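You operate a simulated robot arm through the tools that you are given. There is no shell and no other tool. Be economical: measure what you need, move in short steps, check, and stop when the job is done.

Carry out the task below with a simulated robot arm. There is one attempt and no reset: what you move stays moved.

TASK
Put things in order on the top of the pine table. At the end: the yellow tube from the top of the pine table stands where the blue wad of rag stood; the clear jar stands where the blue roller sleeve stood; the blue roller sleeve stands on top of the blue labelled board (marked "LONG"); the blue wad of rag stands where the blue mixing cup stood; the blue mixing cup from the top of the pine table stands where the clear jar stood; whatever was shut is shut again. Leave all else as you found it, and nothing knocked over.
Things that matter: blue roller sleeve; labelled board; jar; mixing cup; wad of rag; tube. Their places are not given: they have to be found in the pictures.

It is judged by the outcome, as a careful person would: the job done as asked, and still so three seconds after it is handed in. It fails if anything else is knocked over, pushed out of place, dropped, spilled or broken.

THE ROBOT
A 7-joint arm with a two-finger parallel gripper, fixed in place. Base frame: the origin is at the foot of the arm, x ahead of it, y to its left, z up; the work surface is at about z = 0. Lengths are in m, angles in degrees, forces in N, time in s.
With the tool pointing down near the work surface it reaches from about 0.22 to 0.58 m from the base axis. Its first joint turns from -66.0 to 66.0 degrees. Payload 2.5 kg.
Tool frame: the origin (TCP) lies between the finger pads and is the grasp point; the fingertips stand 0.023 m ahead of it; z points along the fingers, y is the line along which they close. The gripper opens to 0.094 m. The fingers are 0.038 m wide and 0.01 m thick; the gripper's body (0.054 by 0.096 m) begins 0.039 m behind the TCP.
Orientation is that of the tool frame in the base frame, as a unit quaternion [x, y, z, w]. With the fingers straight down and closing along the base's y, the tool's x points along the base's -x, its y along +y and its z along -z.

THE INTERFACE
- The arm moves only by the tool play_rows. Its argument "rows" is one flat list of numbers, 7 for each row, row after row: the shift along the base's x, y, z in units of 20 mm (1.0 is 20 mm), then the turn, a rotation vector about the base's x, y, z in units of 8 degrees (1.0 is 8 degrees), then the closure in counts, from 0 (fully open) to 255 (shut). In form: [x, y, z, wx, wy, wz, hand, x, y, z, wx, wy, wz, hand, ...]. A call has 1 to 8 rows; each row shifts and turns the commanded pose from where the row before left it. A call with a number of a shift or a turn outside -1 to 1 is refused whole. A row lasts 0.2 s, in which the tool goes at most 0.05 m and 8.6 degrees; a call with a longer step from one row to the next is refused whole, and so is a gripper value outside its range. A pose out of reach is approached as far as the arm can. The call stops where the force on the tool passes 40 N (or 10 N more than at its start, if that is more) or the arm is blocked; 0.2 s more then pass. The fingers move at their own pace (about 0.108 m/s each) and stop on an object; they squeeze with about 21 N. The grip force told is the motor's: it shows also when the fingers shut on nothing. Time passes only in rows, and 0.2 s behind the last, so rows that do not move let the fingers close. It gives the time, the measured TCP pose, the force on the tool (base axes), the opening and the grip force at its end, in the units of the frame above (readings bear some noise), and new pictures: "views" is both (left out), scene, wrist or none.
- Cameras (640 x 400 px; columns grow to the right, rows downward): "scene" is fixed at [0.1329, -0.413, 0.5409]; the picture's right is [0.61, -0.79, 0.00], its down [-0.54, -0.42, -0.73] and it looks along [0.58, 0.45, -0.68] (base axes); focal length 270 px, centre (320, 200). "wrist" rides on the gripper at [-0.039, 0, -0.044] in the tool frame; the picture's right is [0.00, -1.00, 0.00], its down [0.97, 0.00, -0.24] and it looks along [0.24, 0.00, 0.97] (tool axes); focal length 218 px, centre (320, 200).
- probe_pixels(camera, pixels): for up to 12 pixels [column, row] of the newest picture of that camera ("zoom" is the newest enlarged one), the place [x, y, z] in the base frame of the surface seen there, good to about 0.002 m, but the place of the scene camera against the robot may be out by one fixed shift of up to 0.025 m in any direction. No time passes.
- inspect(camera, box): a new picture of the part [left, top, right, bottom] of that camera's present view, enlarged. No time passes.
- close_job(): hands the job in; it is judged then, once.

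Work in short steps. Measure before you move; look again where a grasp or a placing could have gone wrong, and mend it. You have 80 turns and 120 pictures in all, the two below and enlarged ones among them. Open the gripper and draw the arm clear of the work before you hand the job in, unless the task says otherwise; then end with one line.

The tools are called after ">>>" as a command line: name --argument value ..., lists and objects as JSON in quotes. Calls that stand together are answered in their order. play_rows: Moves the arm, as the interface text tells. Its arguments: {"type":"object","properties":{"rows":{"type":"array","items":{"type":"number"}},"views":{"type":"string","enum":["both","scene","wrist","none"]}},"required":["rows"]} The other tools are called the same way: probe_pixels (camera, pixels) gives the place of the surface under pixels of a picture; inspect (camera, box) takes an enlarged picture of a part of a camera's view; close_job () hands the job in.

At the start:

```text
time: 0.0
tool_pos: [0.3367, -0.0733, 0.2901]
tcp_rot: [0.0, 1.0, 0.0, 0.0]
contact_force: [-0.6, 0.1, -0.3]
finger_gap: 0.094
gripper_force: 0.1
```

scene: 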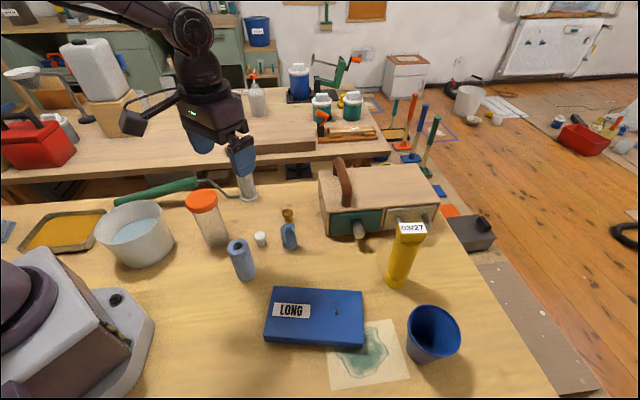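
wrist: 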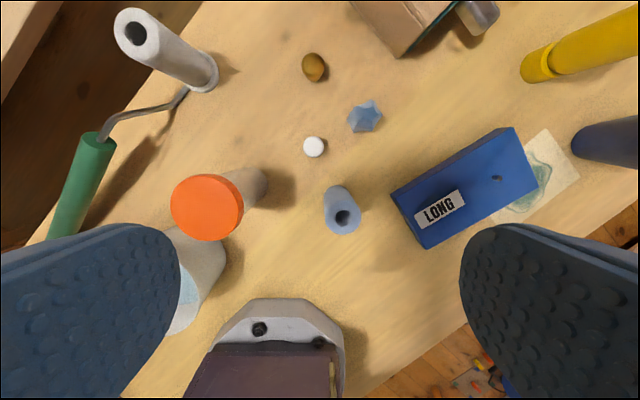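

The scene shows the jar (207,218), sleeve (242,260), rag (289,236), tube (402,255), board (315,317) and cup (433,333). I'll enlarge and probe both views.

>>> inspect --camera "scene" --box '[180, 170, 340, 290]'

>>> probe_pixels --camera "scene" --pixels '[[201, 200], [212, 240], [237, 245], [245, 275], [289, 230], [290, 245], [410, 232], [396, 283], [433, 312], [422, 355], [315, 320], [370, 350]]'

>>> probe_pixels --camera "wrist" --pixels '[[206, 207], [258, 185], [342, 217], [340, 195], [365, 116], [375, 116], [540, 67], [610, 40], [580, 145], [395, 192], [427, 249], [537, 187]]'

```text
3.33 times, centred on (260, 230) of scene
```

zoom: 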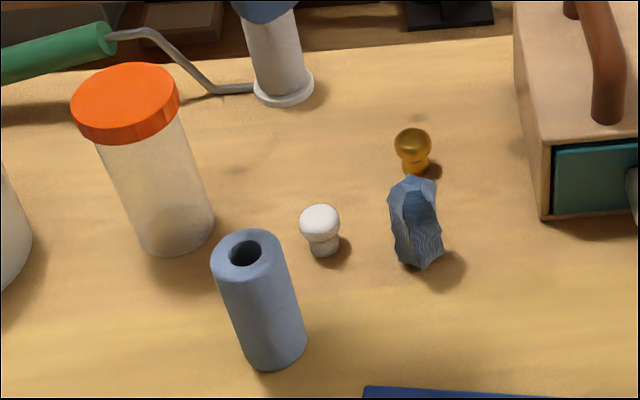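

```text
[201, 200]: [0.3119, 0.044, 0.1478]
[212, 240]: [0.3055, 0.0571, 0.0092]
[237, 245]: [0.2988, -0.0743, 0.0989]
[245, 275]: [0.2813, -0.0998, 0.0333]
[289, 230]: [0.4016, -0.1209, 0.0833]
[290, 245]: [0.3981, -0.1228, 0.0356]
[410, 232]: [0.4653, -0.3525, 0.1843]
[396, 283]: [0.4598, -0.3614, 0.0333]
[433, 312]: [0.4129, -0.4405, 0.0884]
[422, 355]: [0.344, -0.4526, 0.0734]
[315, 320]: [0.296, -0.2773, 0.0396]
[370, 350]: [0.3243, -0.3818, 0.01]
```

```text
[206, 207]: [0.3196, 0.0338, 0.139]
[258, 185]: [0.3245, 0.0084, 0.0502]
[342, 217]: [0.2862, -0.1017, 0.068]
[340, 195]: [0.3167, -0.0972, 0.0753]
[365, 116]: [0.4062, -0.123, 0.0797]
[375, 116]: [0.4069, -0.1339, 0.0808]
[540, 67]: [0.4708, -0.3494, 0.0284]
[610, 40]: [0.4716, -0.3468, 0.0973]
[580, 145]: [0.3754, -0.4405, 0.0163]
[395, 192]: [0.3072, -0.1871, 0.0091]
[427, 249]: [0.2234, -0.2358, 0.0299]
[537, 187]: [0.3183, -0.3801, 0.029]
```

>>> inspect --camera "wrist" --box '[300, 90, 420, 250]'

>>> inspect --camera "scene" --box '[250, 210, 470, 390]'

>>> probe_pixels --camera "wrist" --pixels '[[327, 218], [342, 203], [358, 218], [342, 230], [330, 192], [352, 192], [172, 205], [240, 205], [206, 175], [206, 239], [350, 118], [382, 112]]'

>>> probe_pixels --camera "wrist" --pixels '[[395, 195], [427, 245], [531, 186], [511, 130], [495, 178], [460, 180], [440, 207], [313, 147], [315, 68], [524, 72], [550, 80], [574, 140]]'

```text
2.50 times, centred on (360, 170) of wrist
```

zoom: 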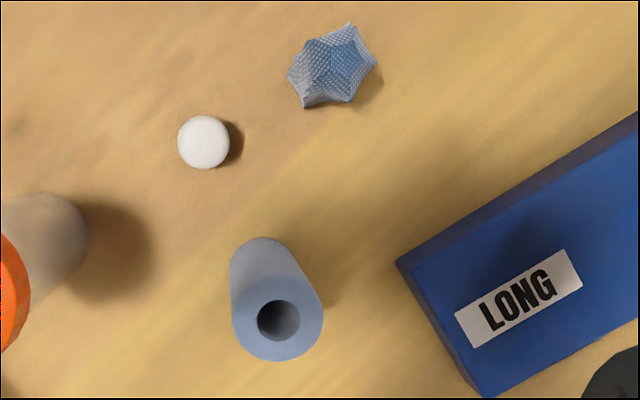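

```text
2.22 times, centred on (360, 300) of scene
```

zoom: 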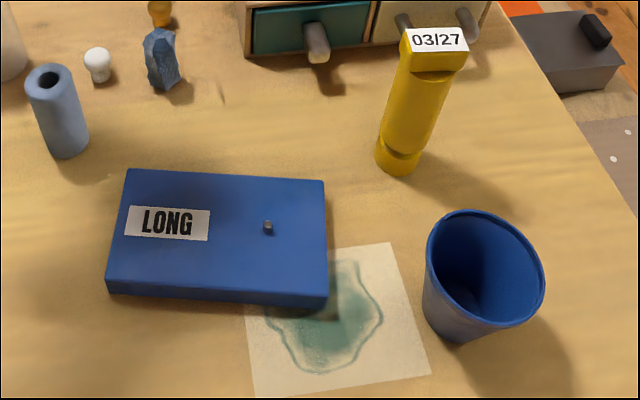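

```text
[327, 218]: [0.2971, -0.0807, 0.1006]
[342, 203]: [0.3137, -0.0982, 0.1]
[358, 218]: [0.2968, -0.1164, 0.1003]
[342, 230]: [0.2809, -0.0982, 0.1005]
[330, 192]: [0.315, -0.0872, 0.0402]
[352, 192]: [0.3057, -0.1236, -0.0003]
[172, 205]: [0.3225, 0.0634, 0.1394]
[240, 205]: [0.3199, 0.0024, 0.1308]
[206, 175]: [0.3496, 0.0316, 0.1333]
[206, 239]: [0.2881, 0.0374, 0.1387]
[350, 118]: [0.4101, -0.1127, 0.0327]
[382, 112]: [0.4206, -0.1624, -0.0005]
```

```text
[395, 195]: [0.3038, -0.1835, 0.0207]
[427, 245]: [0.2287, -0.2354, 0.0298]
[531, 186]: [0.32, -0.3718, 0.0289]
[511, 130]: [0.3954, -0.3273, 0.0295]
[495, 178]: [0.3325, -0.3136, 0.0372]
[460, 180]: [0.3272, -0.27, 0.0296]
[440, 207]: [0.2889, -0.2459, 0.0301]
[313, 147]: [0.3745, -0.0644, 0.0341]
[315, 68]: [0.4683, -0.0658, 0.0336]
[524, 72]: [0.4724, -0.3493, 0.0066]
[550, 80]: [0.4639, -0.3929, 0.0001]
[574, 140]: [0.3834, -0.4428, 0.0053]
```

Wrist readings: sleeve centre (0.297,-0.0985), top 0.10, dia 0.036. Board centre about (0.312,-0.279), top 0.030, with a small peg at (0.3325,-0.3136). I'll move above the sleeve first.

>>> play_rows --rows '[-0.33, -0.21, -1, 0, 0, 0, 0, -0.33, -0.21, -1, 0, 0, 0, 0, -0.33, -0.21, -1, 0, 0, 0, 0, -0.33, -0.21, -1, 0, 0, 0, 0, -0.33, -0.21, -1, 0, 0, 0, 0, -0.33, -0.21, -1, 0, 0, 0, 0]'

```text
time: 1.4
tool_pos: [0.2976, -0.0988, 0.1688]
tcp_rot: [0.0, 1.0, 0.0, 0.001]
contact_force: [0.1, -0.4, -0.5]
finger_gap: 0.0938
gripper_force: 0.1
```

scene: 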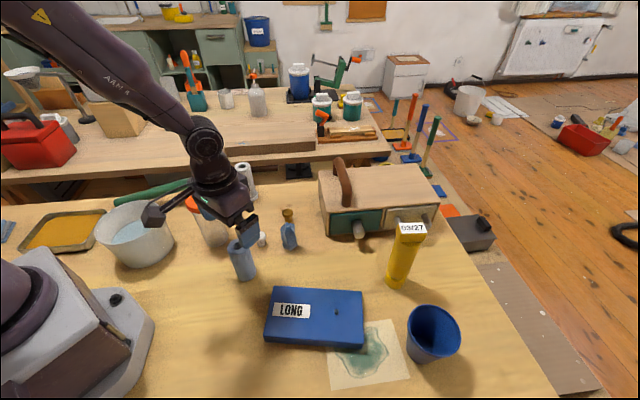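
wrist: 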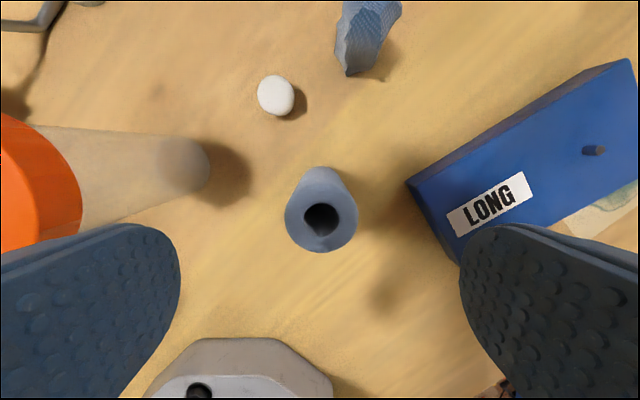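

>>> probe_pixels --camera "wrist" --pixels '[[321, 249], [321, 197], [288, 216], [354, 216], [205, 165], [190, 205], [190, 150]]'

>>> probe_pixels --camera "scene" --pixels '[[315, 290], [280, 289], [362, 293], [355, 347], [335, 312]]'

>>> probe_pixels --camera "wrist" --pixels '[[409, 184], [628, 60], [595, 150], [582, 150]]'

```text
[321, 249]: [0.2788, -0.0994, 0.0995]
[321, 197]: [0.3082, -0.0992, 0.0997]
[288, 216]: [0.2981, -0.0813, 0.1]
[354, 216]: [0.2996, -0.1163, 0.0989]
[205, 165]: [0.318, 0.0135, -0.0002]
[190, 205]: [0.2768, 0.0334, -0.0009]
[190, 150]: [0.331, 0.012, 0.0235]
```

```text
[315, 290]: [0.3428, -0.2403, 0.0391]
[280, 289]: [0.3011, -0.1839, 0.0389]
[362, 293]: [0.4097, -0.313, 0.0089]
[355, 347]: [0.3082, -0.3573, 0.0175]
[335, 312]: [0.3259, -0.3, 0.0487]
```

```text
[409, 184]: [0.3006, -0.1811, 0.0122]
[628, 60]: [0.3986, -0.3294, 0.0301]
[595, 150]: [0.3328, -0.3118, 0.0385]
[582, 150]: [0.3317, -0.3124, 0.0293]
```

Sleeve centre (0.2965,-0.099) confirmed. Lower to z≈0.068 and close.

>>> play_rows --rows '[0, 0, -1, 0, 0, 0, 0, 0, 0, -1, 0, 0, 0, 0, 0, 0, -1, 0, 0, 0, 0, 0, 0, -1, 0, 0, 0, 0, 0, 0, -1, 0, 0, 0, 0, 0, 0, 0, 0, 0, 0, 255, 0, 0, 0, 0, 0, 0, 255, 0, 0, 0, 0, 0, 0, 255]' --views "wrist"

```text
time: 3.2
tool_pos: [0.2983, -0.0982, 0.0692]
tcp_rot: [0.001, 1.0, 0.0, -0.001]
contact_force: [-1.2, 0.2, -1.0]
finger_gap: 0.0408
gripper_force: 21.3
```

wrist: 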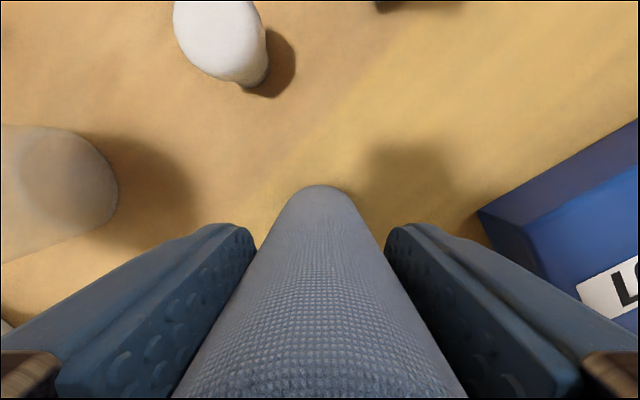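

Gripped (gap 0.041). Lift straight up, then carry toward the board.

>>> play_rows --rows '[0, 0, 1, 0, 0, 0, 255, 0, 0, 1, 0, 0, 0, 255, 0, 0, 1, 0, 0, 0, 255, 0, 0, 0.5, 0, 0, 0, 255, 0.05, -1, 0, 0, 0, 0, 255, 0.05, -1, 0, 0, 0, 0, 255, 0.05, -1, 0, 0, 0, 0, 255, 0.05, -1, 0, 0, 0, 0, 255]' --views "none"

>>> play_rows --rows '[0.05, -1, 0, 0, 0, 0, 255, 0.05, -1, 0, 0, 0, 0, 255, 0.05, -1, 0, 0, 0, 0, 255, 0.05, -1, 0, 0, 0, 0, 255, 0, -0.5, 0, 0, 0, 0, 255, 0, 0, 0, 0, 0, 0, 255]'

```text
time: 5.0
tool_pos: [0.3025, -0.1787, 0.141]
tcp_rot: [0.001, 1.0, -0.001, 0.0]
contact_force: [0.2, -0.1, 0.2]
finger_gap: 0.0405
gripper_force: 20.8
```

```text
time: 6.4
tool_pos: [0.3061, -0.2694, 0.1398]
tcp_rot: [0.0, 1.0, 0.0, 0.0]
contact_force: [-0.3, -0.1, -0.8]
finger_gap: 0.0407
gripper_force: 21.3
```

scene: 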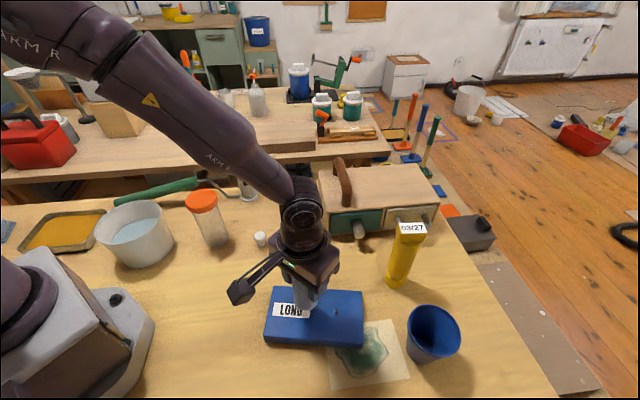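
wrist: 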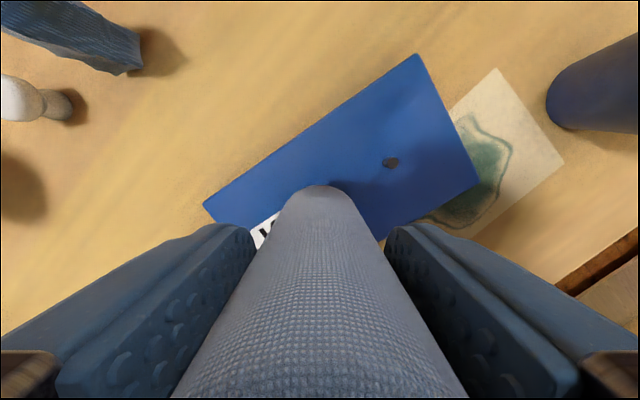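

Sleeve is over the board, clear of the peg. Lower ~0.039 to land at TCP z≈0.100.

>>> play_rows --rows '[0, 0, -0.8, 0, 0, 0, 255, 0, 0, -0.7, 0, 0, 0, 255, 0, 0, -0.25, 0, 0, 0, 255, 0, 0, -0.2, 0, 0, 0, 255, 0, 0, 0, 0, 0, 0, 255]'

```text
time: 7.6
tool_pos: [0.3065, -0.2676, 0.1015]
tcp_rot: [0.0, 1.0, -0.001, 0.0]
contact_force: [-0.2, 0.1, -0.7]
finger_gap: 0.0408
gripper_force: 20.9
```

scene: 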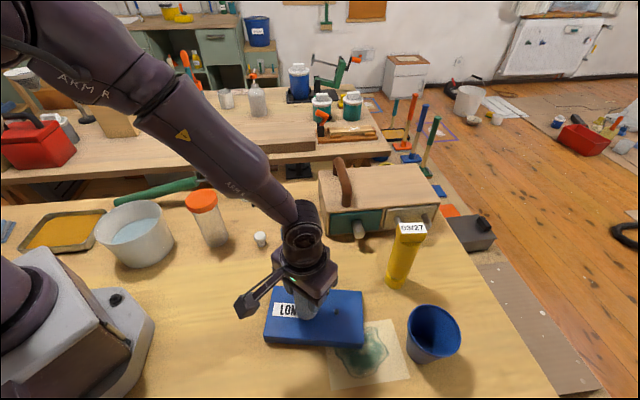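
wrist: 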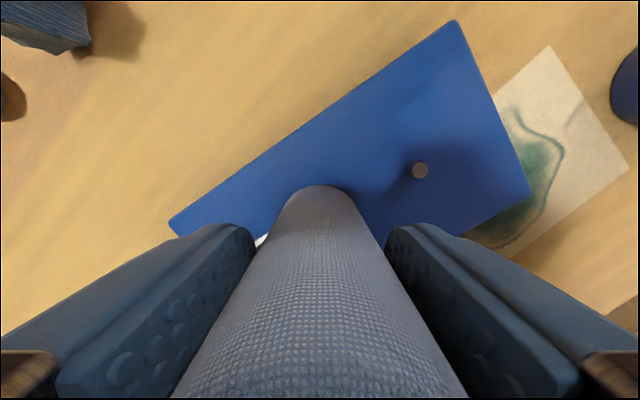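

No contact force yet; lower in tiny steps.

>>> play_rows --rows '[0, 0, -0.08, 0, 0, 0, 255, 0, 0, -0.06, 0, 0, 0, 255, 0, 0, 0, 0, 0, 0, 255]' --views "none"

```text
time: 8.4
tool_pos: [0.3057, -0.2683, 0.098]
tcp_rot: [0.001, 1.0, -0.001, 0.001]
contact_force: [-6.0, 5.8, 26.1]
finger_gap: 0.0408
gripper_force: 20.2
```

Contact (26 N). Back off slightly, then open partway and rise.

>>> play_rows --rows '[0, 0, 0.05, 0, 0, 0, 255, 0, 0, 0, 0, 0, 0, 120, 0, 0, 0, 0, 0, 0, 60, 0, 0, 0, 0, 0, 0, 0, 0, 0, 0.5, 0, 0, 0, 0, 0, 0, 1, 0, 0, 0, 0, 0, 0, 1, 0, 0, 0, 0, 0, 0, 1, 0, 0, 0, 0]'

```text
time: 10.2
tool_pos: [0.3054, -0.2681, 0.1694]
tcp_rot: [-0.001, 1.0, 0.0, 0.0]
contact_force: [0.6, 0.5, -0.9]
finger_gap: 0.0939
gripper_force: 0.0
```

scene: 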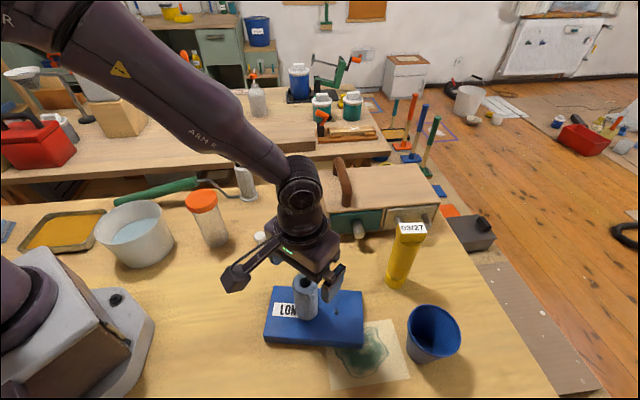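
wrist: 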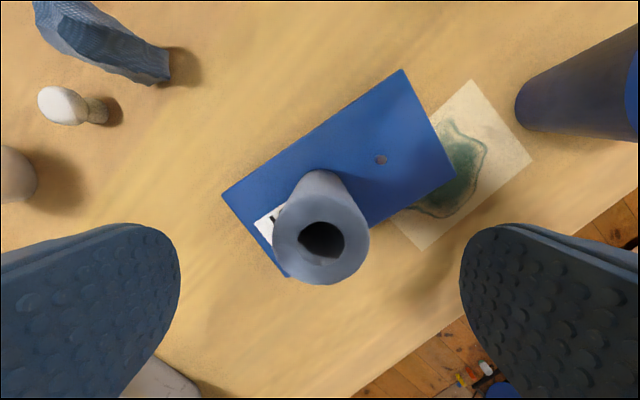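

Sleeve stands on the board. Now go up and over to the jar.

>>> play_rows --rows '[0, 0, 1, 0, 0, 0, 0, 0, 1, 1, 0, 0, 0, 0, 0, 1, 1, 0, 0, 0, 0, 0, 1, 1, 0, 0, 0, 0, 0, 1, 0.5, 0, 0, 0, 0, 0, 1, 0, 0, 0, 0, 0, 0, 1, 0, 0, 0, 0, 0, 0, 1, 0, 0, 0, 0, 0]' --views "none"

>>> play_rows --rows '[0, 1, 0, 0, 0, 0, 0, 0, 1, 0, 0, 0, 0, 0, 0, 1, 0, 0, 0, 0, 0, 0, 1, 0, 0, 0, 0, 0, 0.2, 1, 0, 0, 0, 0, 0, 0.2, 1, 0, 0, 0, 0, 0, 0.1, 1, 0, 0, 0, 0, 0, 0, 1, 0, 0, 0, 0, 0]'

```text
time: 12.0
tool_pos: [0.3053, -0.1272, 0.2586]
tcp_rot: [0.001, 1.0, 0.0, 0.0]
contact_force: [0.2, -0.1, 0.9]
finger_gap: 0.0941
gripper_force: 0.1
```

```text
time: 13.8
tool_pos: [0.3151, 0.0319, 0.2598]
tcp_rot: [0.0, 1.0, -0.001, 0.0]
contact_force: [0.8, -0.4, 0.9]
finger_gap: 0.0941
gripper_force: 0.0
```

scene: 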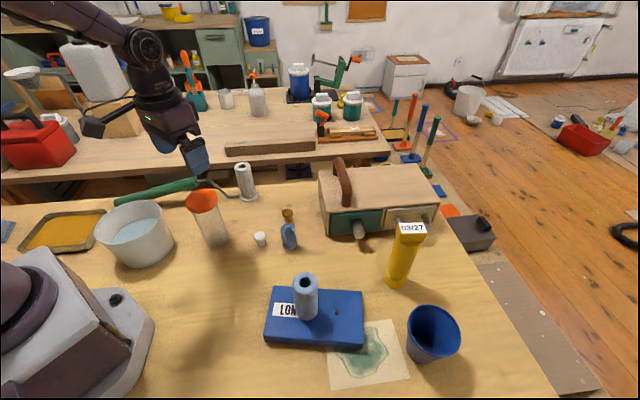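
wrist: 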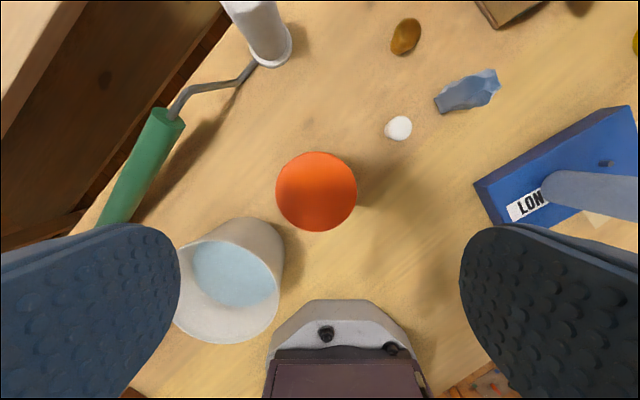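

>>> probe_pixels --camera "wrist" --pixels '[[278, 192], [355, 192], [316, 155], [316, 228], [283, 265], [230, 225], [250, 330], [279, 305], [205, 240], [180, 128], [316, 192]]'

>>> inspect --camera "scene" --box '[90, 180, 250, 280]'

```text
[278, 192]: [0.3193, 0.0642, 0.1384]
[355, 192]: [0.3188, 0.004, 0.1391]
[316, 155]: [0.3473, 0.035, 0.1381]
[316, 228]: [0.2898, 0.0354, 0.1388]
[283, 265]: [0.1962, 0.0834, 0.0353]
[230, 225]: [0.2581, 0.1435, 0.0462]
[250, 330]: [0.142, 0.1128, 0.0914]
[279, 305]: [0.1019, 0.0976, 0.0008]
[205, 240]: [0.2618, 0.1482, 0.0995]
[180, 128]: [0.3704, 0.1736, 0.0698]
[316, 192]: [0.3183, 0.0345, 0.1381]
```

```text
4.00 times, centred on (170, 230) of scene
```

zoom: 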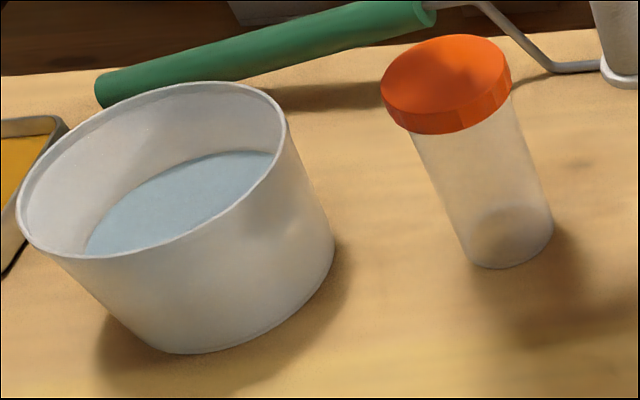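

Jar centre (0.3187,0.0345), lid top 0.1385, dia ~0.061. Bucket is clear. Lower to z=0.108 and grip.

>>> play_rows --rows '[0.18, 0.13, -1, 0, 0, 0, 0, 0, 0, -1, 0, 0, 0, 0, 0, 0, -1, 0, 0, 0, 0, 0, 0, -1, 0, 0, 0, 0, 0, 0, -1, 0, 0, 0, 0, 0, 0, -1, 0, 0, 0, 0, 0, 0, -1, 0, 0, 0, 0, 0, 0, -0.6, 0, 0, 0, 0]' --views "wrist"

>>> play_rows --rows '[0, 0, 0, 0, 0, 0, 255, 0, 0, 0, 0, 0, 0, 255, 0, 0, 0, 0, 0, 0, 255]' --views "none"

```text
time: 15.6
tool_pos: [0.3193, 0.0337, 0.1076]
tcp_rot: [0.0, 1.0, 0.0, 0.0]
contact_force: [0.5, -0.1, -0.7]
finger_gap: 0.0942
gripper_force: 0.1
```

wrist: 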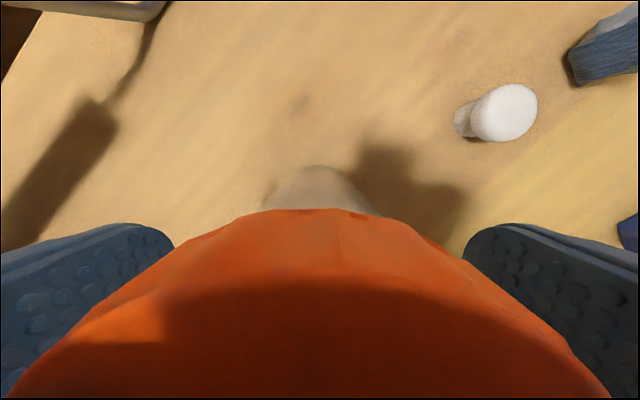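

```text
time: 16.4
tool_pos: [0.3189, 0.0343, 0.1068]
tcp_rot: [0.0, 1.0, 0.0, 0.0]
contact_force: [0.2, -0.2, -1.3]
finger_gap: 0.0609
gripper_force: 21.5
```

Gripped (0.061). Lift and carry to the sleeve's old place (0.2968,-0.0988).

>>> play_rows --rows '[0, 0, 0.8, 0, 0, 0, 255, 0, 0, 1, 0, 0, 0, 255, 0, 0, 0.7, 0, 0, 0, 255, -0.18, -0.95, 0, 0, 0, 0, 255, -0.18, -0.95, 0, 0, 0, 0, 255, -0.18, -0.95, 0, 0, 0, 0, 255, -0.18, -0.95, 0, 0, 0, 0, 255, -0.18, -0.95, 0, 0, 0, 0, 255]' --views "none"

>>> play_rows --rows '[-0.18, -0.95, 0, 0, 0, 0, 255, -0.02, -0.95, 0, 0, 0, 0, 255, 0, 0, 0, 0, 0, 0, 255, 0, 0, -0.9, 0, 0, 0, 255, 0, 0, -0.9, 0, 0, 0, 255, 0, 0, -0.4, 0, 0, 0, 255, 0, 0, 0, 0, 0, 0, 255]'

```text
time: 18.2
tool_pos: [0.3023, -0.0603, 0.1568]
tcp_rot: [0.0, 1.0, -0.001, 0.0]
contact_force: [-0.4, 0.1, -2.0]
finger_gap: 0.0611
gripper_force: 20.6
```

```text
time: 19.8
tool_pos: [0.2986, -0.0971, 0.114]
tcp_rot: [0.0, 1.0, -0.001, -0.001]
contact_force: [-0.3, -0.6, -1.4]
finger_gap: 0.0611
gripper_force: 21.5
```

scene: 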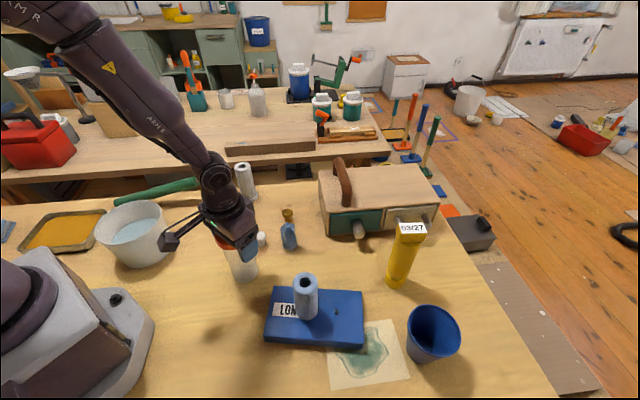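
wrist: 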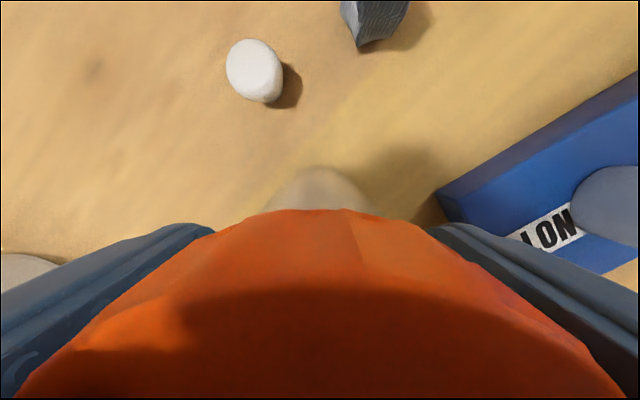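

>>> play_rows --rows '[-0.07, -0.08, -0.2, 0, 0, 0, 255, 0, 0, -0.1, 0, 0, 0, 255, 0, 0, -0.07, 0, 0, 0, 255, 0, 0, 0, 0, 0, 0, 255]' --views "none"

```text
time: 20.8
tool_pos: [0.2962, -0.1009, 0.1061]
tcp_rot: [0.0, 1.0, 0.0, 0.001]
contact_force: [-3.3, 1.1, 15.7]
finger_gap: 0.0609
gripper_force: 20.6
```

Touched down at 15 N. Release and rise.

>>> play_rows --rows '[0, 0, 0.03, 0, 0, 0, 160, 0, 0, 0, 0, 0, 0, 60, 0, 0, 0, 0, 0, 0, 0, 0, 0, 0.5, 0, 0, 0, 0, 0, 0, 1, 0, 0, 0, 0, 0, 0, 1, 0, 0, 0, 0, 0, 0, 1, 0, 0, 0, 0, 0, 0, 1, 0, 0, 0, 0]' --views "wrist"

```text
time: 22.6
tool_pos: [0.2956, -0.1005, 0.1961]
tcp_rot: [0.001, 1.0, 0.0, 0.001]
contact_force: [0.1, -0.2, 0.2]
finger_gap: 0.0942
gripper_force: 0.1
```

wrist: 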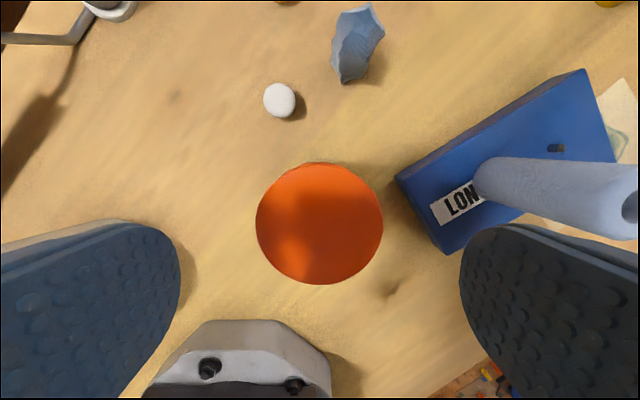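

Jar stands. Now head toward the cup at safe height for a view.

>>> play_rows --rows '[0, 0, 1, 0, 0, 0, 0, 0, -0.5, 1, 0, 0, 0, 0, 0, -1, 1, 0, 0, 0, 0, 0.2, -1, 1, 0, 0, 0, 0, 0.2, -1, 0, 0, 0, 0, 0, 0.2, -1, 0, 0, 0, 0, 0, 0.2, -1, 0, 0, 0, 0, 0, 0.2, -1, 0, 0, 0, 0, 0]' --views "none"

>>> play_rows --rows '[0.2, -1, 0, 0, 0, 0, 0, 0.2, -1, 0, 0, 0, 0, 0, 0.2, -1, 0, 0, 0, 0, 0, 0.2, -1, 0, 0, 0, 0, 0, 0.2, -1, 0, 0, 0, 0, 0, 0.2, -1, 0, 0, 0, 0, 0, 0.2, -1, 0, 0, 0, 0, 0]'

```text
time: 24.4
tool_pos: [0.3145, -0.2296, 0.2769]
tcp_rot: [0.0, 1.0, 0.0, 0.0]
contact_force: [0.3, 0.6, 0.1]
finger_gap: 0.094
gripper_force: 0.1
```

```text
time: 26.0
tool_pos: [0.3441, -0.3697, 0.2771]
tcp_rot: [0.0, 1.0, -0.001, 0.001]
contact_force: [-0.7, 0.4, 0.1]
finger_gap: 0.094
gripper_force: 0.2
```

scene: 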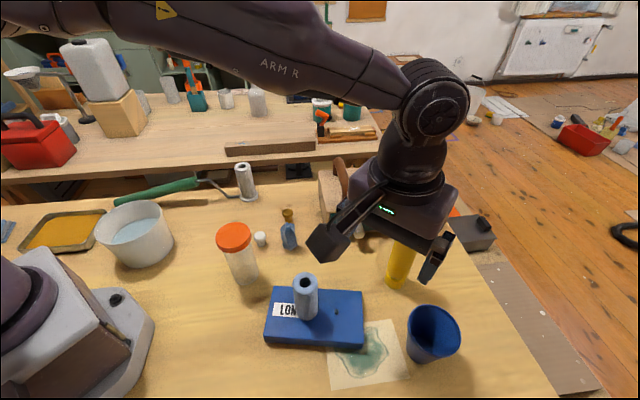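
wrist: 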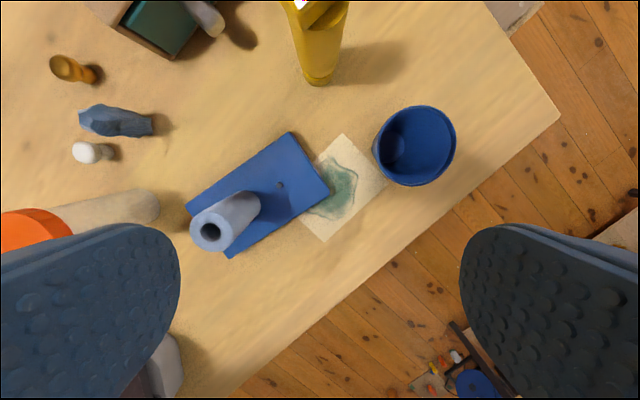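

>>> inspect --camera "wrist" --box '[360, 90, 480, 200]'

>>> probe_pixels --camera "wrist" --pixels '[[375, 150], [454, 143], [415, 107], [420, 185], [388, 118], [444, 172], [398, 152], [395, 147], [427, 181], [447, 119], [386, 174]]'

>>> probe_pixels --camera "wrist" --pixels '[[318, 84], [304, 70], [334, 70], [325, 25], [115, 120], [84, 118], [150, 125], [187, 206], [290, 132], [330, 188], [230, 257]]'

```text
3.64 times, centred on (420, 145) of wrist
```

zoom: 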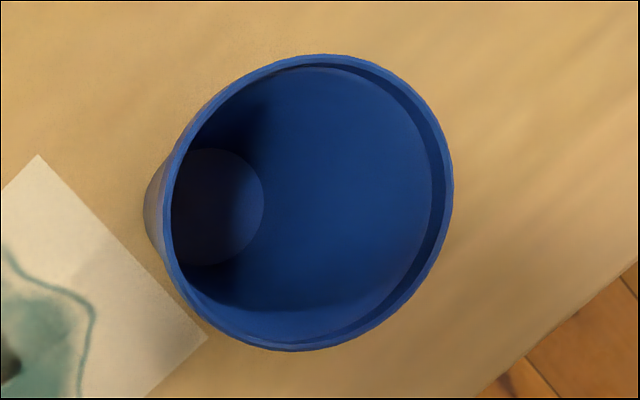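

```text
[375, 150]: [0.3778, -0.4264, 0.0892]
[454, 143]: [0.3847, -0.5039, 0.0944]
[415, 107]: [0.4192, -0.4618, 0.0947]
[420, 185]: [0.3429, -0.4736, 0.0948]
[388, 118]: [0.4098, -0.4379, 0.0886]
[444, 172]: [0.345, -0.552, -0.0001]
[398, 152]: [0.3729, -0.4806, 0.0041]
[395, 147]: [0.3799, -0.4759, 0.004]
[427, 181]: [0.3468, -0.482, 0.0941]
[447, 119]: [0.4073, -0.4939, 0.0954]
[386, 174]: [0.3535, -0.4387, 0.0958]
```

```text
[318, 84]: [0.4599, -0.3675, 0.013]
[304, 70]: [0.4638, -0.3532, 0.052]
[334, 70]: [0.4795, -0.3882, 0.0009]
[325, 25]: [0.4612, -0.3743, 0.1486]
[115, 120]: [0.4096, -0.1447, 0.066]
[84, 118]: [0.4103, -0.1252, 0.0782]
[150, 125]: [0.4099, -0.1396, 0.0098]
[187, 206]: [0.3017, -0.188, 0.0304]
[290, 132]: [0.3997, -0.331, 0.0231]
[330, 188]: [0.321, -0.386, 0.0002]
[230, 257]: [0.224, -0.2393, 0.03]
```

Cup rim centre ≈(0.381,-0.4655), outer dia ~0.08, height 0.095; radius from base 0.60. Test the reach by moving above it at z≈0.19.

>>> play_rows --rows '[0.37, -0.96, 0, 0, 0, 0, 0, 0.37, -0.96, 0, 0, 0, 0, 0, 0.37, -0.96, -0.8, 0, 0, 0, 0, 0.37, -0.96, -0.8, 0, 0, 0, 0, 0.37, -0.96, -0.8, 0, 0, 0, 0, 0, 0, -1, 0, 0, 0, 0, 0, 0, -1, 0, 0, 0, 0]'

```text
time: 27.6
tool_pos: [0.3779, -0.4588, 0.1932]
tcp_rot: [0.0, 1.0, 0.0, 0.0]
contact_force: [0.1, 0.6, 0.6]
finger_gap: 0.094
gripper_force: 0.1
out of reach, approached as far as the arm can: row 5
```

scene: 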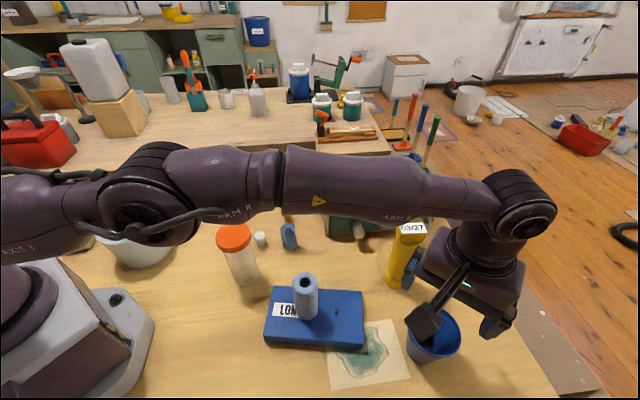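
wrist: 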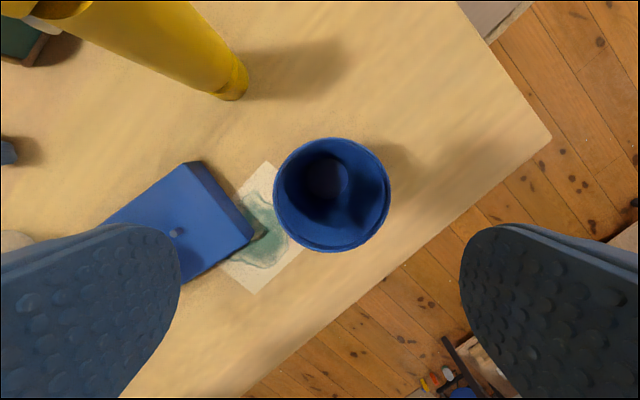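

The straight-down limit is ~0.595 here. I'll yaw -50.7° so the fingers close tangentially, and tilt ~12° outward to gain reach.

>>> play_rows --rows '[0, 0, 0, 0, 0, -0.906, 0, 0, 0, 0, 0, 0, -0.906, 0, 0, 0, 0, 0, 0, -0.906, 0, 0, 0, 0, 0, 0, -0.906, 0, 0, 0, 0, 0, 0, -0.906, 0, 0, 0, 0, 0, 0, -0.906, 0, 0, 0, 0, 0, 0, -0.906, 0]' --views "none"

>>> play_rows --rows '[0, 0, 0, -0.58, -0.475, 0, 0, 0, 0, 0, -0.58, -0.475, 0, 0, 0, 0, 0, 0, 0, 0, 0]'

```text
time: 29.2
tool_pos: [0.379, -0.4597, 0.1933]
tcp_rot: [0.43, 0.903, 0.0, -0.001]
contact_force: [0.3, -0.1, -0.3]
finger_gap: 0.0939
gripper_force: 0.0
```

```text
time: 30.0
tool_pos: [0.3777, -0.4599, 0.1947]
tcp_rot: [0.427, 0.898, -0.045, 0.095]
contact_force: [0.8, -0.9, -0.4]
finger_gap: 0.094
gripper_force: 0.0
```

scene: 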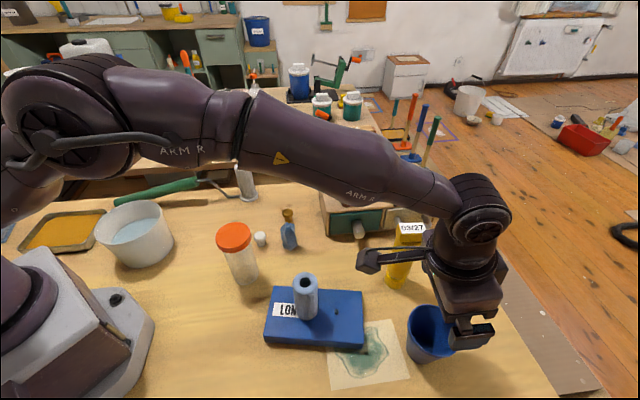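
wrist: 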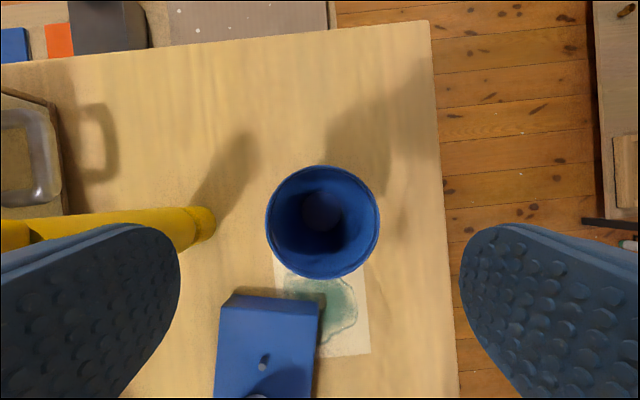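

>>> probe_pixels --camera "wrist" --pixels '[[267, 222], [378, 220], [322, 167], [324, 275], [284, 181], [362, 182], [285, 263], [363, 258], [321, 212], [213, 222], [200, 208]]'

```text
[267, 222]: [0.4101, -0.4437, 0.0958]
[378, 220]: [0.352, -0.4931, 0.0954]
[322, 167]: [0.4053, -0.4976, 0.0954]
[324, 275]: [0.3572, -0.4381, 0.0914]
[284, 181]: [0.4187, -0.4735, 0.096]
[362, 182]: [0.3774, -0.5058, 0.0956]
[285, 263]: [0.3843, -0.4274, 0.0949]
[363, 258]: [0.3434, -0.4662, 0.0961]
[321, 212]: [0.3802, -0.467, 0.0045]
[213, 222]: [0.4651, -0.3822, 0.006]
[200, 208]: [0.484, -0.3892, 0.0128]
```

Cup centre (0.381,-0.467), dia 0.077. Centre and descend to z≈0.072, stopping to check before closing.

>>> play_rows --rows '[0.16, -0.35, 0, 0, 0, 0, 0, 0, 0, -1, 0, 0, 0, 0, 0, 0, -1, 0, 0, 0, 0, 0, 0, -1, 0, 0, 0, 0, 0, 0, 0, 0, 0, 0, 0]' --views "wrist"

```text
time: 31.2
tool_pos: [0.3817, -0.4668, 0.1333]
tcp_rot: [0.426, 0.898, -0.045, 0.094]
contact_force: [1.0, -0.1, 1.1]
finger_gap: 0.094
gripper_force: 0.3
```

wrist: 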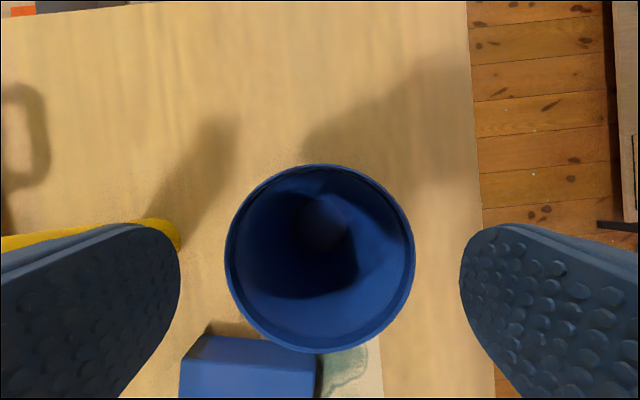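

>>> play_rows --rows '[0, 0, -1, 0, 0, 0, 0, 0, 0, -1, 0, 0, 0, 0, 0, 0, -1, 0, 0, 0, 0, 0, 0, 0, 0, 0, 0, 255, 0, 0, 0, 0, 0, 0, 255, 0, 0, 0, 0, 0, 0, 255]'

```text
time: 32.6
tool_pos: [0.382, -0.4657, 0.0738]
tcp_rot: [0.427, 0.898, -0.046, 0.095]
contact_force: [0.1, -0.3, 0.3]
finger_gap: 0.0787
gripper_force: 21.2
```

scene: 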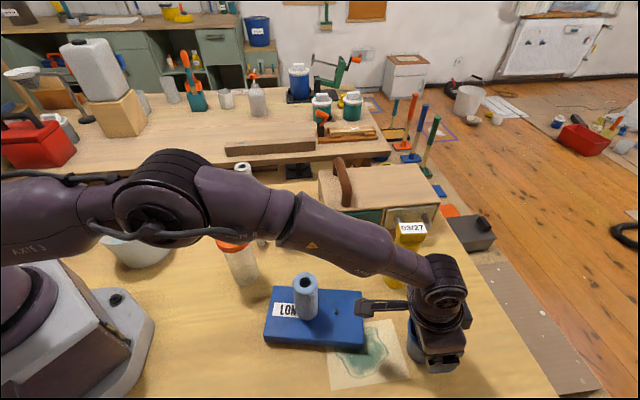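
wrist: 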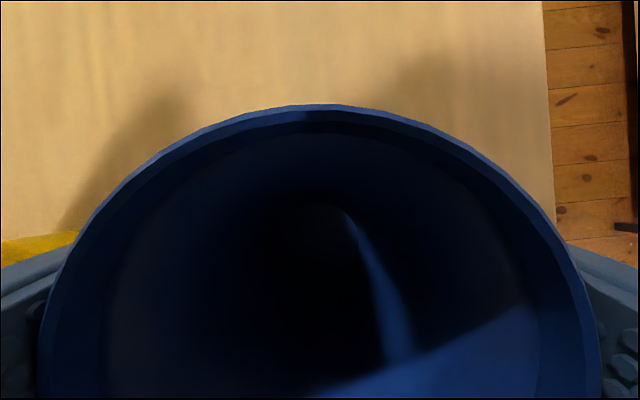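

Gripped at the rim (0.0787). Lift straight up high enough to clear everything.

>>> play_rows --rows '[0, 0, 0.5, 0, 0, 0, 255, 0, 0, 1, 0, 0, 0, 255, 0, 0, 1, 0, 0, 0, 255, 0, 0, 1, 0, 0, 0, 255, 0, 0, 1, 0, 0, 0, 255, 0, 0, 1, 0, 0, 0, 255, -0.3, 0.4, 1, 0, 0, 0, 255, -0.3, 0.4, 1, 0, 0, 0, 255]'

```text
time: 34.4
tool_pos: [0.3687, -0.4499, 0.2237]
tcp_rot: [0.426, 0.899, -0.045, 0.095]
contact_force: [0.8, 0.4, -1.4]
finger_gap: 0.0787
gripper_force: 20.8
```

scene: 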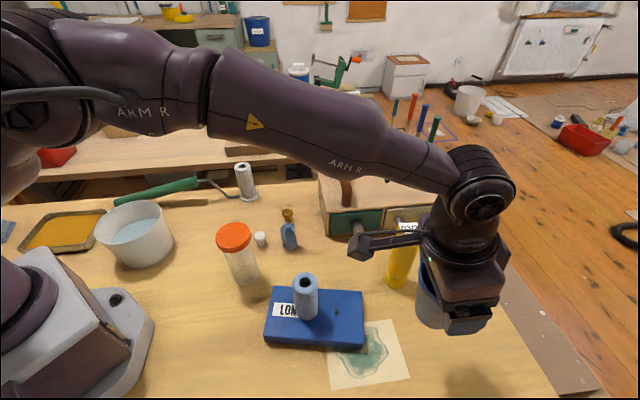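
wrist: 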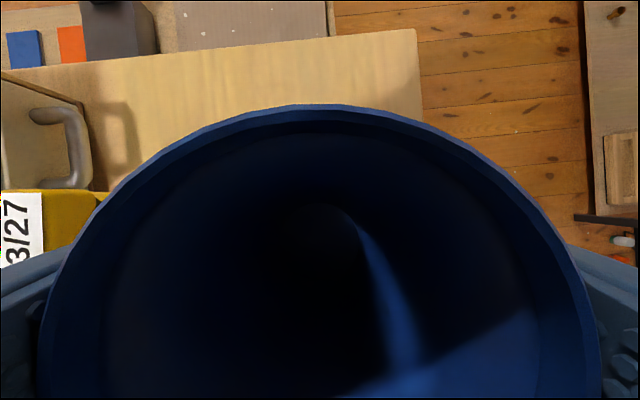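

>>> play_rows --rows '[-0.2, 1, 0.17, 0, 0, 0.3, 255, -0.2, 1, 0.17, 0, 0, 0.3, 255, -0.2, 1, 0.17, 0, 0, 0.3, 255, -0.2, 1, 0.17, 0, 0, 0.3, 255, -0.2, 1, 0.17, 0, 0, 0.3, 255, -0.2, 1, 0.17, 0, 0, 0.3, 255, -0.2, 1, 0.17, 0, 0, 0.3, 255, -0.2, 1, 0.17, 0, 0, 0.3, 255]' --views "none"

>>> play_rows --rows '[-0.1, 1, 0, 0, 0, 0.3, 255, -0.1, 1, 0, 0, 0, 0.3, 255, -0.1, 1, 0, 0, 0, 0.3, 255, -0.1, 1, 0, 0, 0, 0.3, 255, -0.1, 1, 0, 0, 0, 0.3, 255, -0.1, 1, 0, 0, 0, 0.3, 255, -0.1, 1, 0, 0, 0, 0.3, 255, -0.1, 1, 0, 0, 0, 0.3, 255]' --views "none"

>>> play_rows --rows '[0, 1, 0, 0, 0, 0.3, 255, 0, 1, 0, 0, 0, 0.3, 255, 0, 1, 0, 0, 0, 0.3, 255, 0, 1, 0, 0, 0, 0.3, 255, 0, 1, 0, 0, 0, 0.3, 255, 0, 1, 0, 0, 0, 0.3, 255, 0, 1, 0, 0, 0, 0.2, 255, 0, 1, 0, 0, 0, 0, 255]'

```text
time: 36.2
tool_pos: [0.3376, -0.2888, 0.252]
tcp_rot: [0.27, 0.957, -0.028, 0.101]
contact_force: [0.4, 1.0, -0.7]
finger_gap: 0.0786
gripper_force: 21.2
```

```text
time: 38.0
tool_pos: [0.321, -0.1296, 0.2511]
tcp_rot: [0.108, 0.989, -0.012, 0.104]
contact_force: [0.2, -1.3, 0.3]
finger_gap: 0.0788
gripper_force: 20.9
```

```text
time: 39.8
tool_pos: [0.3201, 0.0307, 0.2509]
tcp_rot: [-0.032, 0.994, 0.004, 0.105]
contact_force: [-0.3, 0.0, -0.1]
finger_gap: 0.0786
gripper_force: 21.3
```

scene: 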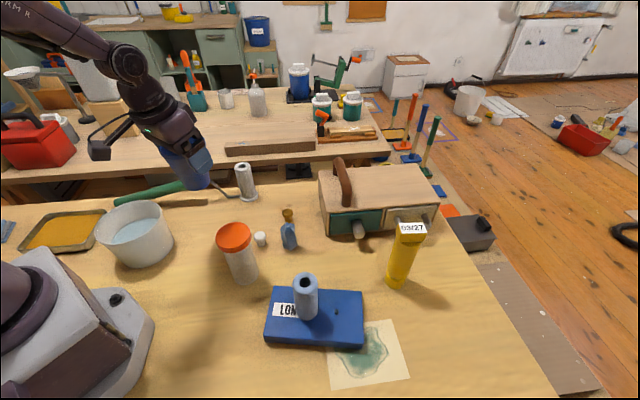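
wrist: 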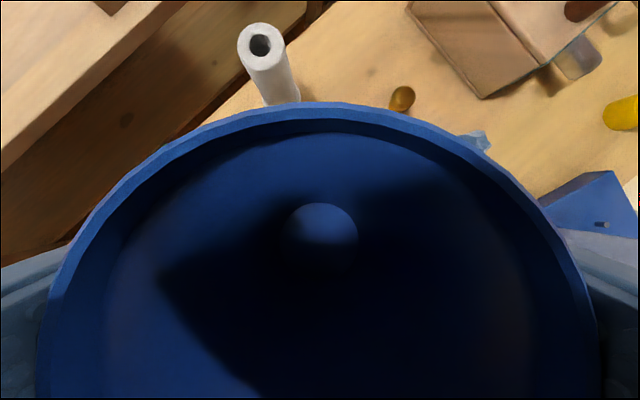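

>>> play_rows --rows '[-0.07, 0.19, -1, 0, 0, 0, 255, 0, 0, -1, 0, 0, 0, 255, 0, 0, -1, 0, 0, 0, 255, 0, 0, -1, 0, 0, 0, 255, 0, 0, -1, 0, 0, 0, 255, 0, 0, -1, 0, 0, 0, 255, 0, 0, -1, 0, 0, 0, 255, 0, 0, -0.9, 0, 0, 0, 255]' --views "scene"

>>> play_rows --rows '[0, 0, -0.4, 0, 0, 0, 255, 0, 0, -0.2, 0, 0, 0, 255, 0, 0, -0.1, 0, 0, 0, 255, 0, 0, 0, 0, 0, 0, 255]' --views "wrist"

```text
time: 41.6
tool_pos: [0.3196, 0.0336, 0.0924]
tcp_rot: [-0.032, 0.994, 0.004, 0.105]
contact_force: [0.5, -0.1, -0.6]
finger_gap: 0.0785
gripper_force: 20.9
```

scene: 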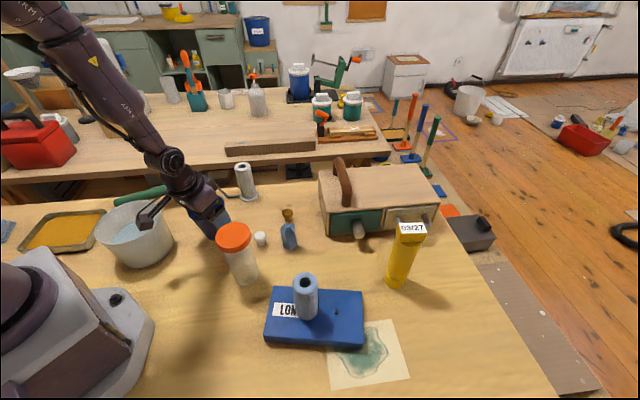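

```text
time: 42.6
tool_pos: [0.3198, 0.0341, 0.0787]
tcp_rot: [-0.032, 0.994, 0.004, 0.105]
contact_force: [0.8, 0.1, -0.5]
finger_gap: 0.0783
gripper_force: 21.2
```

wrist: 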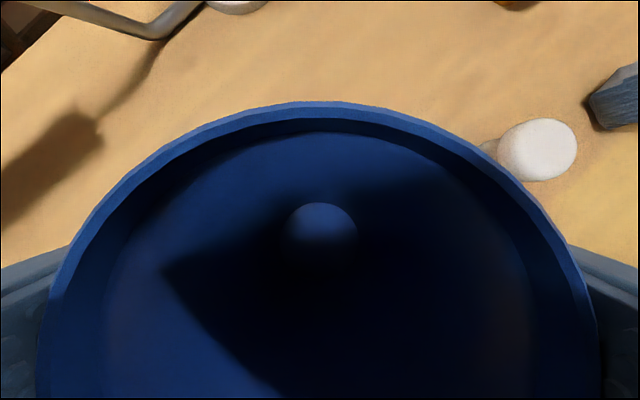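

>>> play_rows --rows '[-0.05, 0, -0.15, 0, 0, 0, 255, 0, 0, -0.1, 0, 0, 0, 255, 0, 0, -0.05, 0, 0, 0, 255, 0, 0, 0, 0, 0, 0, 255]' --views "none"

```text
time: 43.6
tool_pos: [0.3196, 0.0334, 0.0739]
tcp_rot: [-0.033, 0.994, 0.004, 0.106]
contact_force: [-3.1, 1.9, 16.4]
finger_gap: 0.0786
gripper_force: 20.8
```

Touched down. Release and rise vertically.

>>> play_rows --rows '[0, 0, 0.03, 0, 0, 0, 100, 0, 0, 0, 0, 0, 0, 0, 0, 0, 0, 0, 0, 0, 0, 0, 0, 0.5, 0, 0, 0, 0, 0, 0, 1, 0, 0, 0, 0, 0, 0, 1, 0, 0, 0, 0, 0, 0, 1, 0, 0, 0, 0, 0, 0, 1, 0, 0, 0, 0]'

```text
time: 45.4
tool_pos: [0.3179, 0.0337, 0.1623]
tcp_rot: [-0.032, 0.994, 0.003, 0.104]
contact_force: [-0.3, 0.8, 0.8]
finger_gap: 0.0941
gripper_force: 0.1
```

scene: 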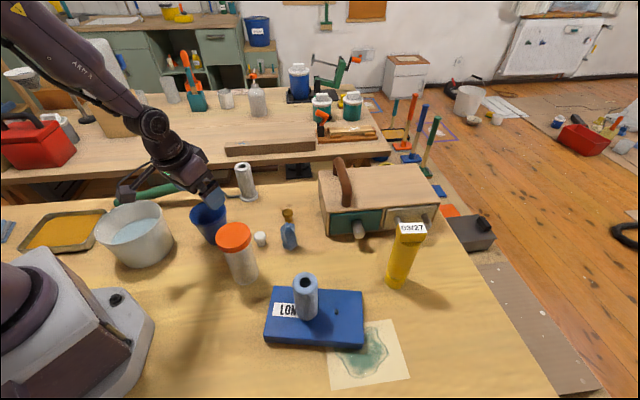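
wrist: 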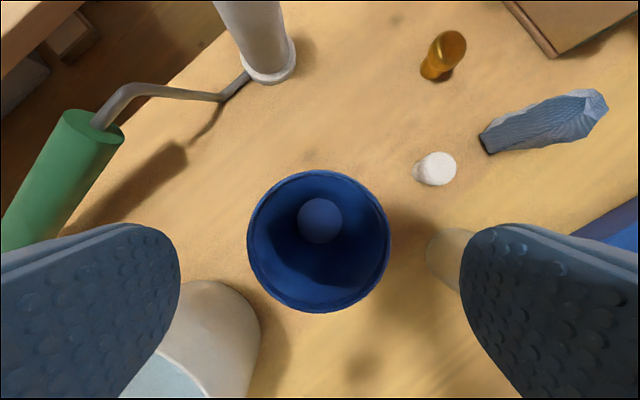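

Cup is well placed. Now go above the rag, turning yaw by -21°.

>>> play_rows --rows '[0, 0, 1, 0, 0, 0, 0, 0, 0, 1, 0, 0, 0, 0, 0, -0.9, 0.5, 0, 0, -0.3, 0, 0.4, -0.9, 0, 0, 0, -0.4, 0, 0.4, -0.9, 0, 0, 0, -0.4, 0, 0.4, -0.9, 0, 0, 0, -0.4, 0, 0.4, -0.9, 0, 0, 0, -0.4, 0, 0.4, -0.9, 0, 0, 0, -0.4, 0]' --views "none"

>>> play_rows --rows '[0.4, -0.9, 0, 0, 0, -0.34, 0, 0.4, -0.9, 0, 0, 0, 0, 0, 0.5, -0.9, 0, 0, 0, 0, 0, 0, 0, 0, 0, 0, 0, 0]'

```text
time: 47.2
tool_pos: [0.3589, -0.075, 0.2121]
tcp_rot: [0.128, 0.986, -0.013, 0.103]
contact_force: [-0.1, 0.5, 0.3]
finger_gap: 0.0939
gripper_force: 0.0
```

```text
time: 48.2
tool_pos: [0.3844, -0.129, 0.2118]
tcp_rot: [0.152, 0.983, -0.015, 0.103]
contact_force: [0.2, 0.1, 0.5]
finger_gap: 0.0941
gripper_force: 0.2
```

scene: 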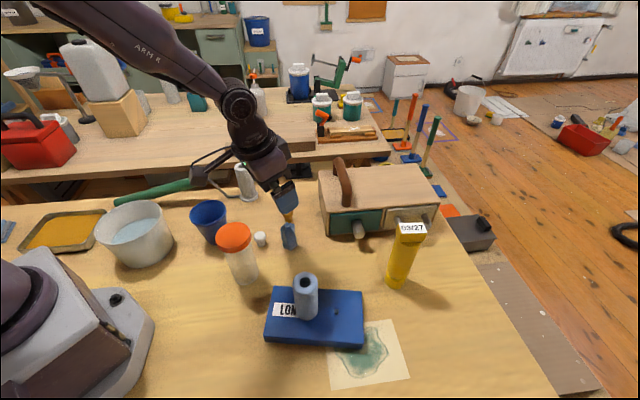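
wrist: 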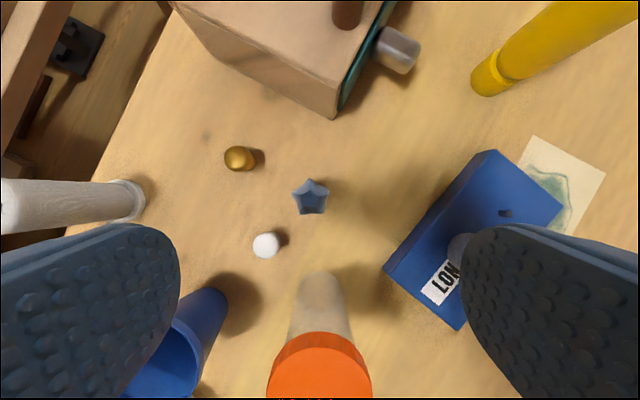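

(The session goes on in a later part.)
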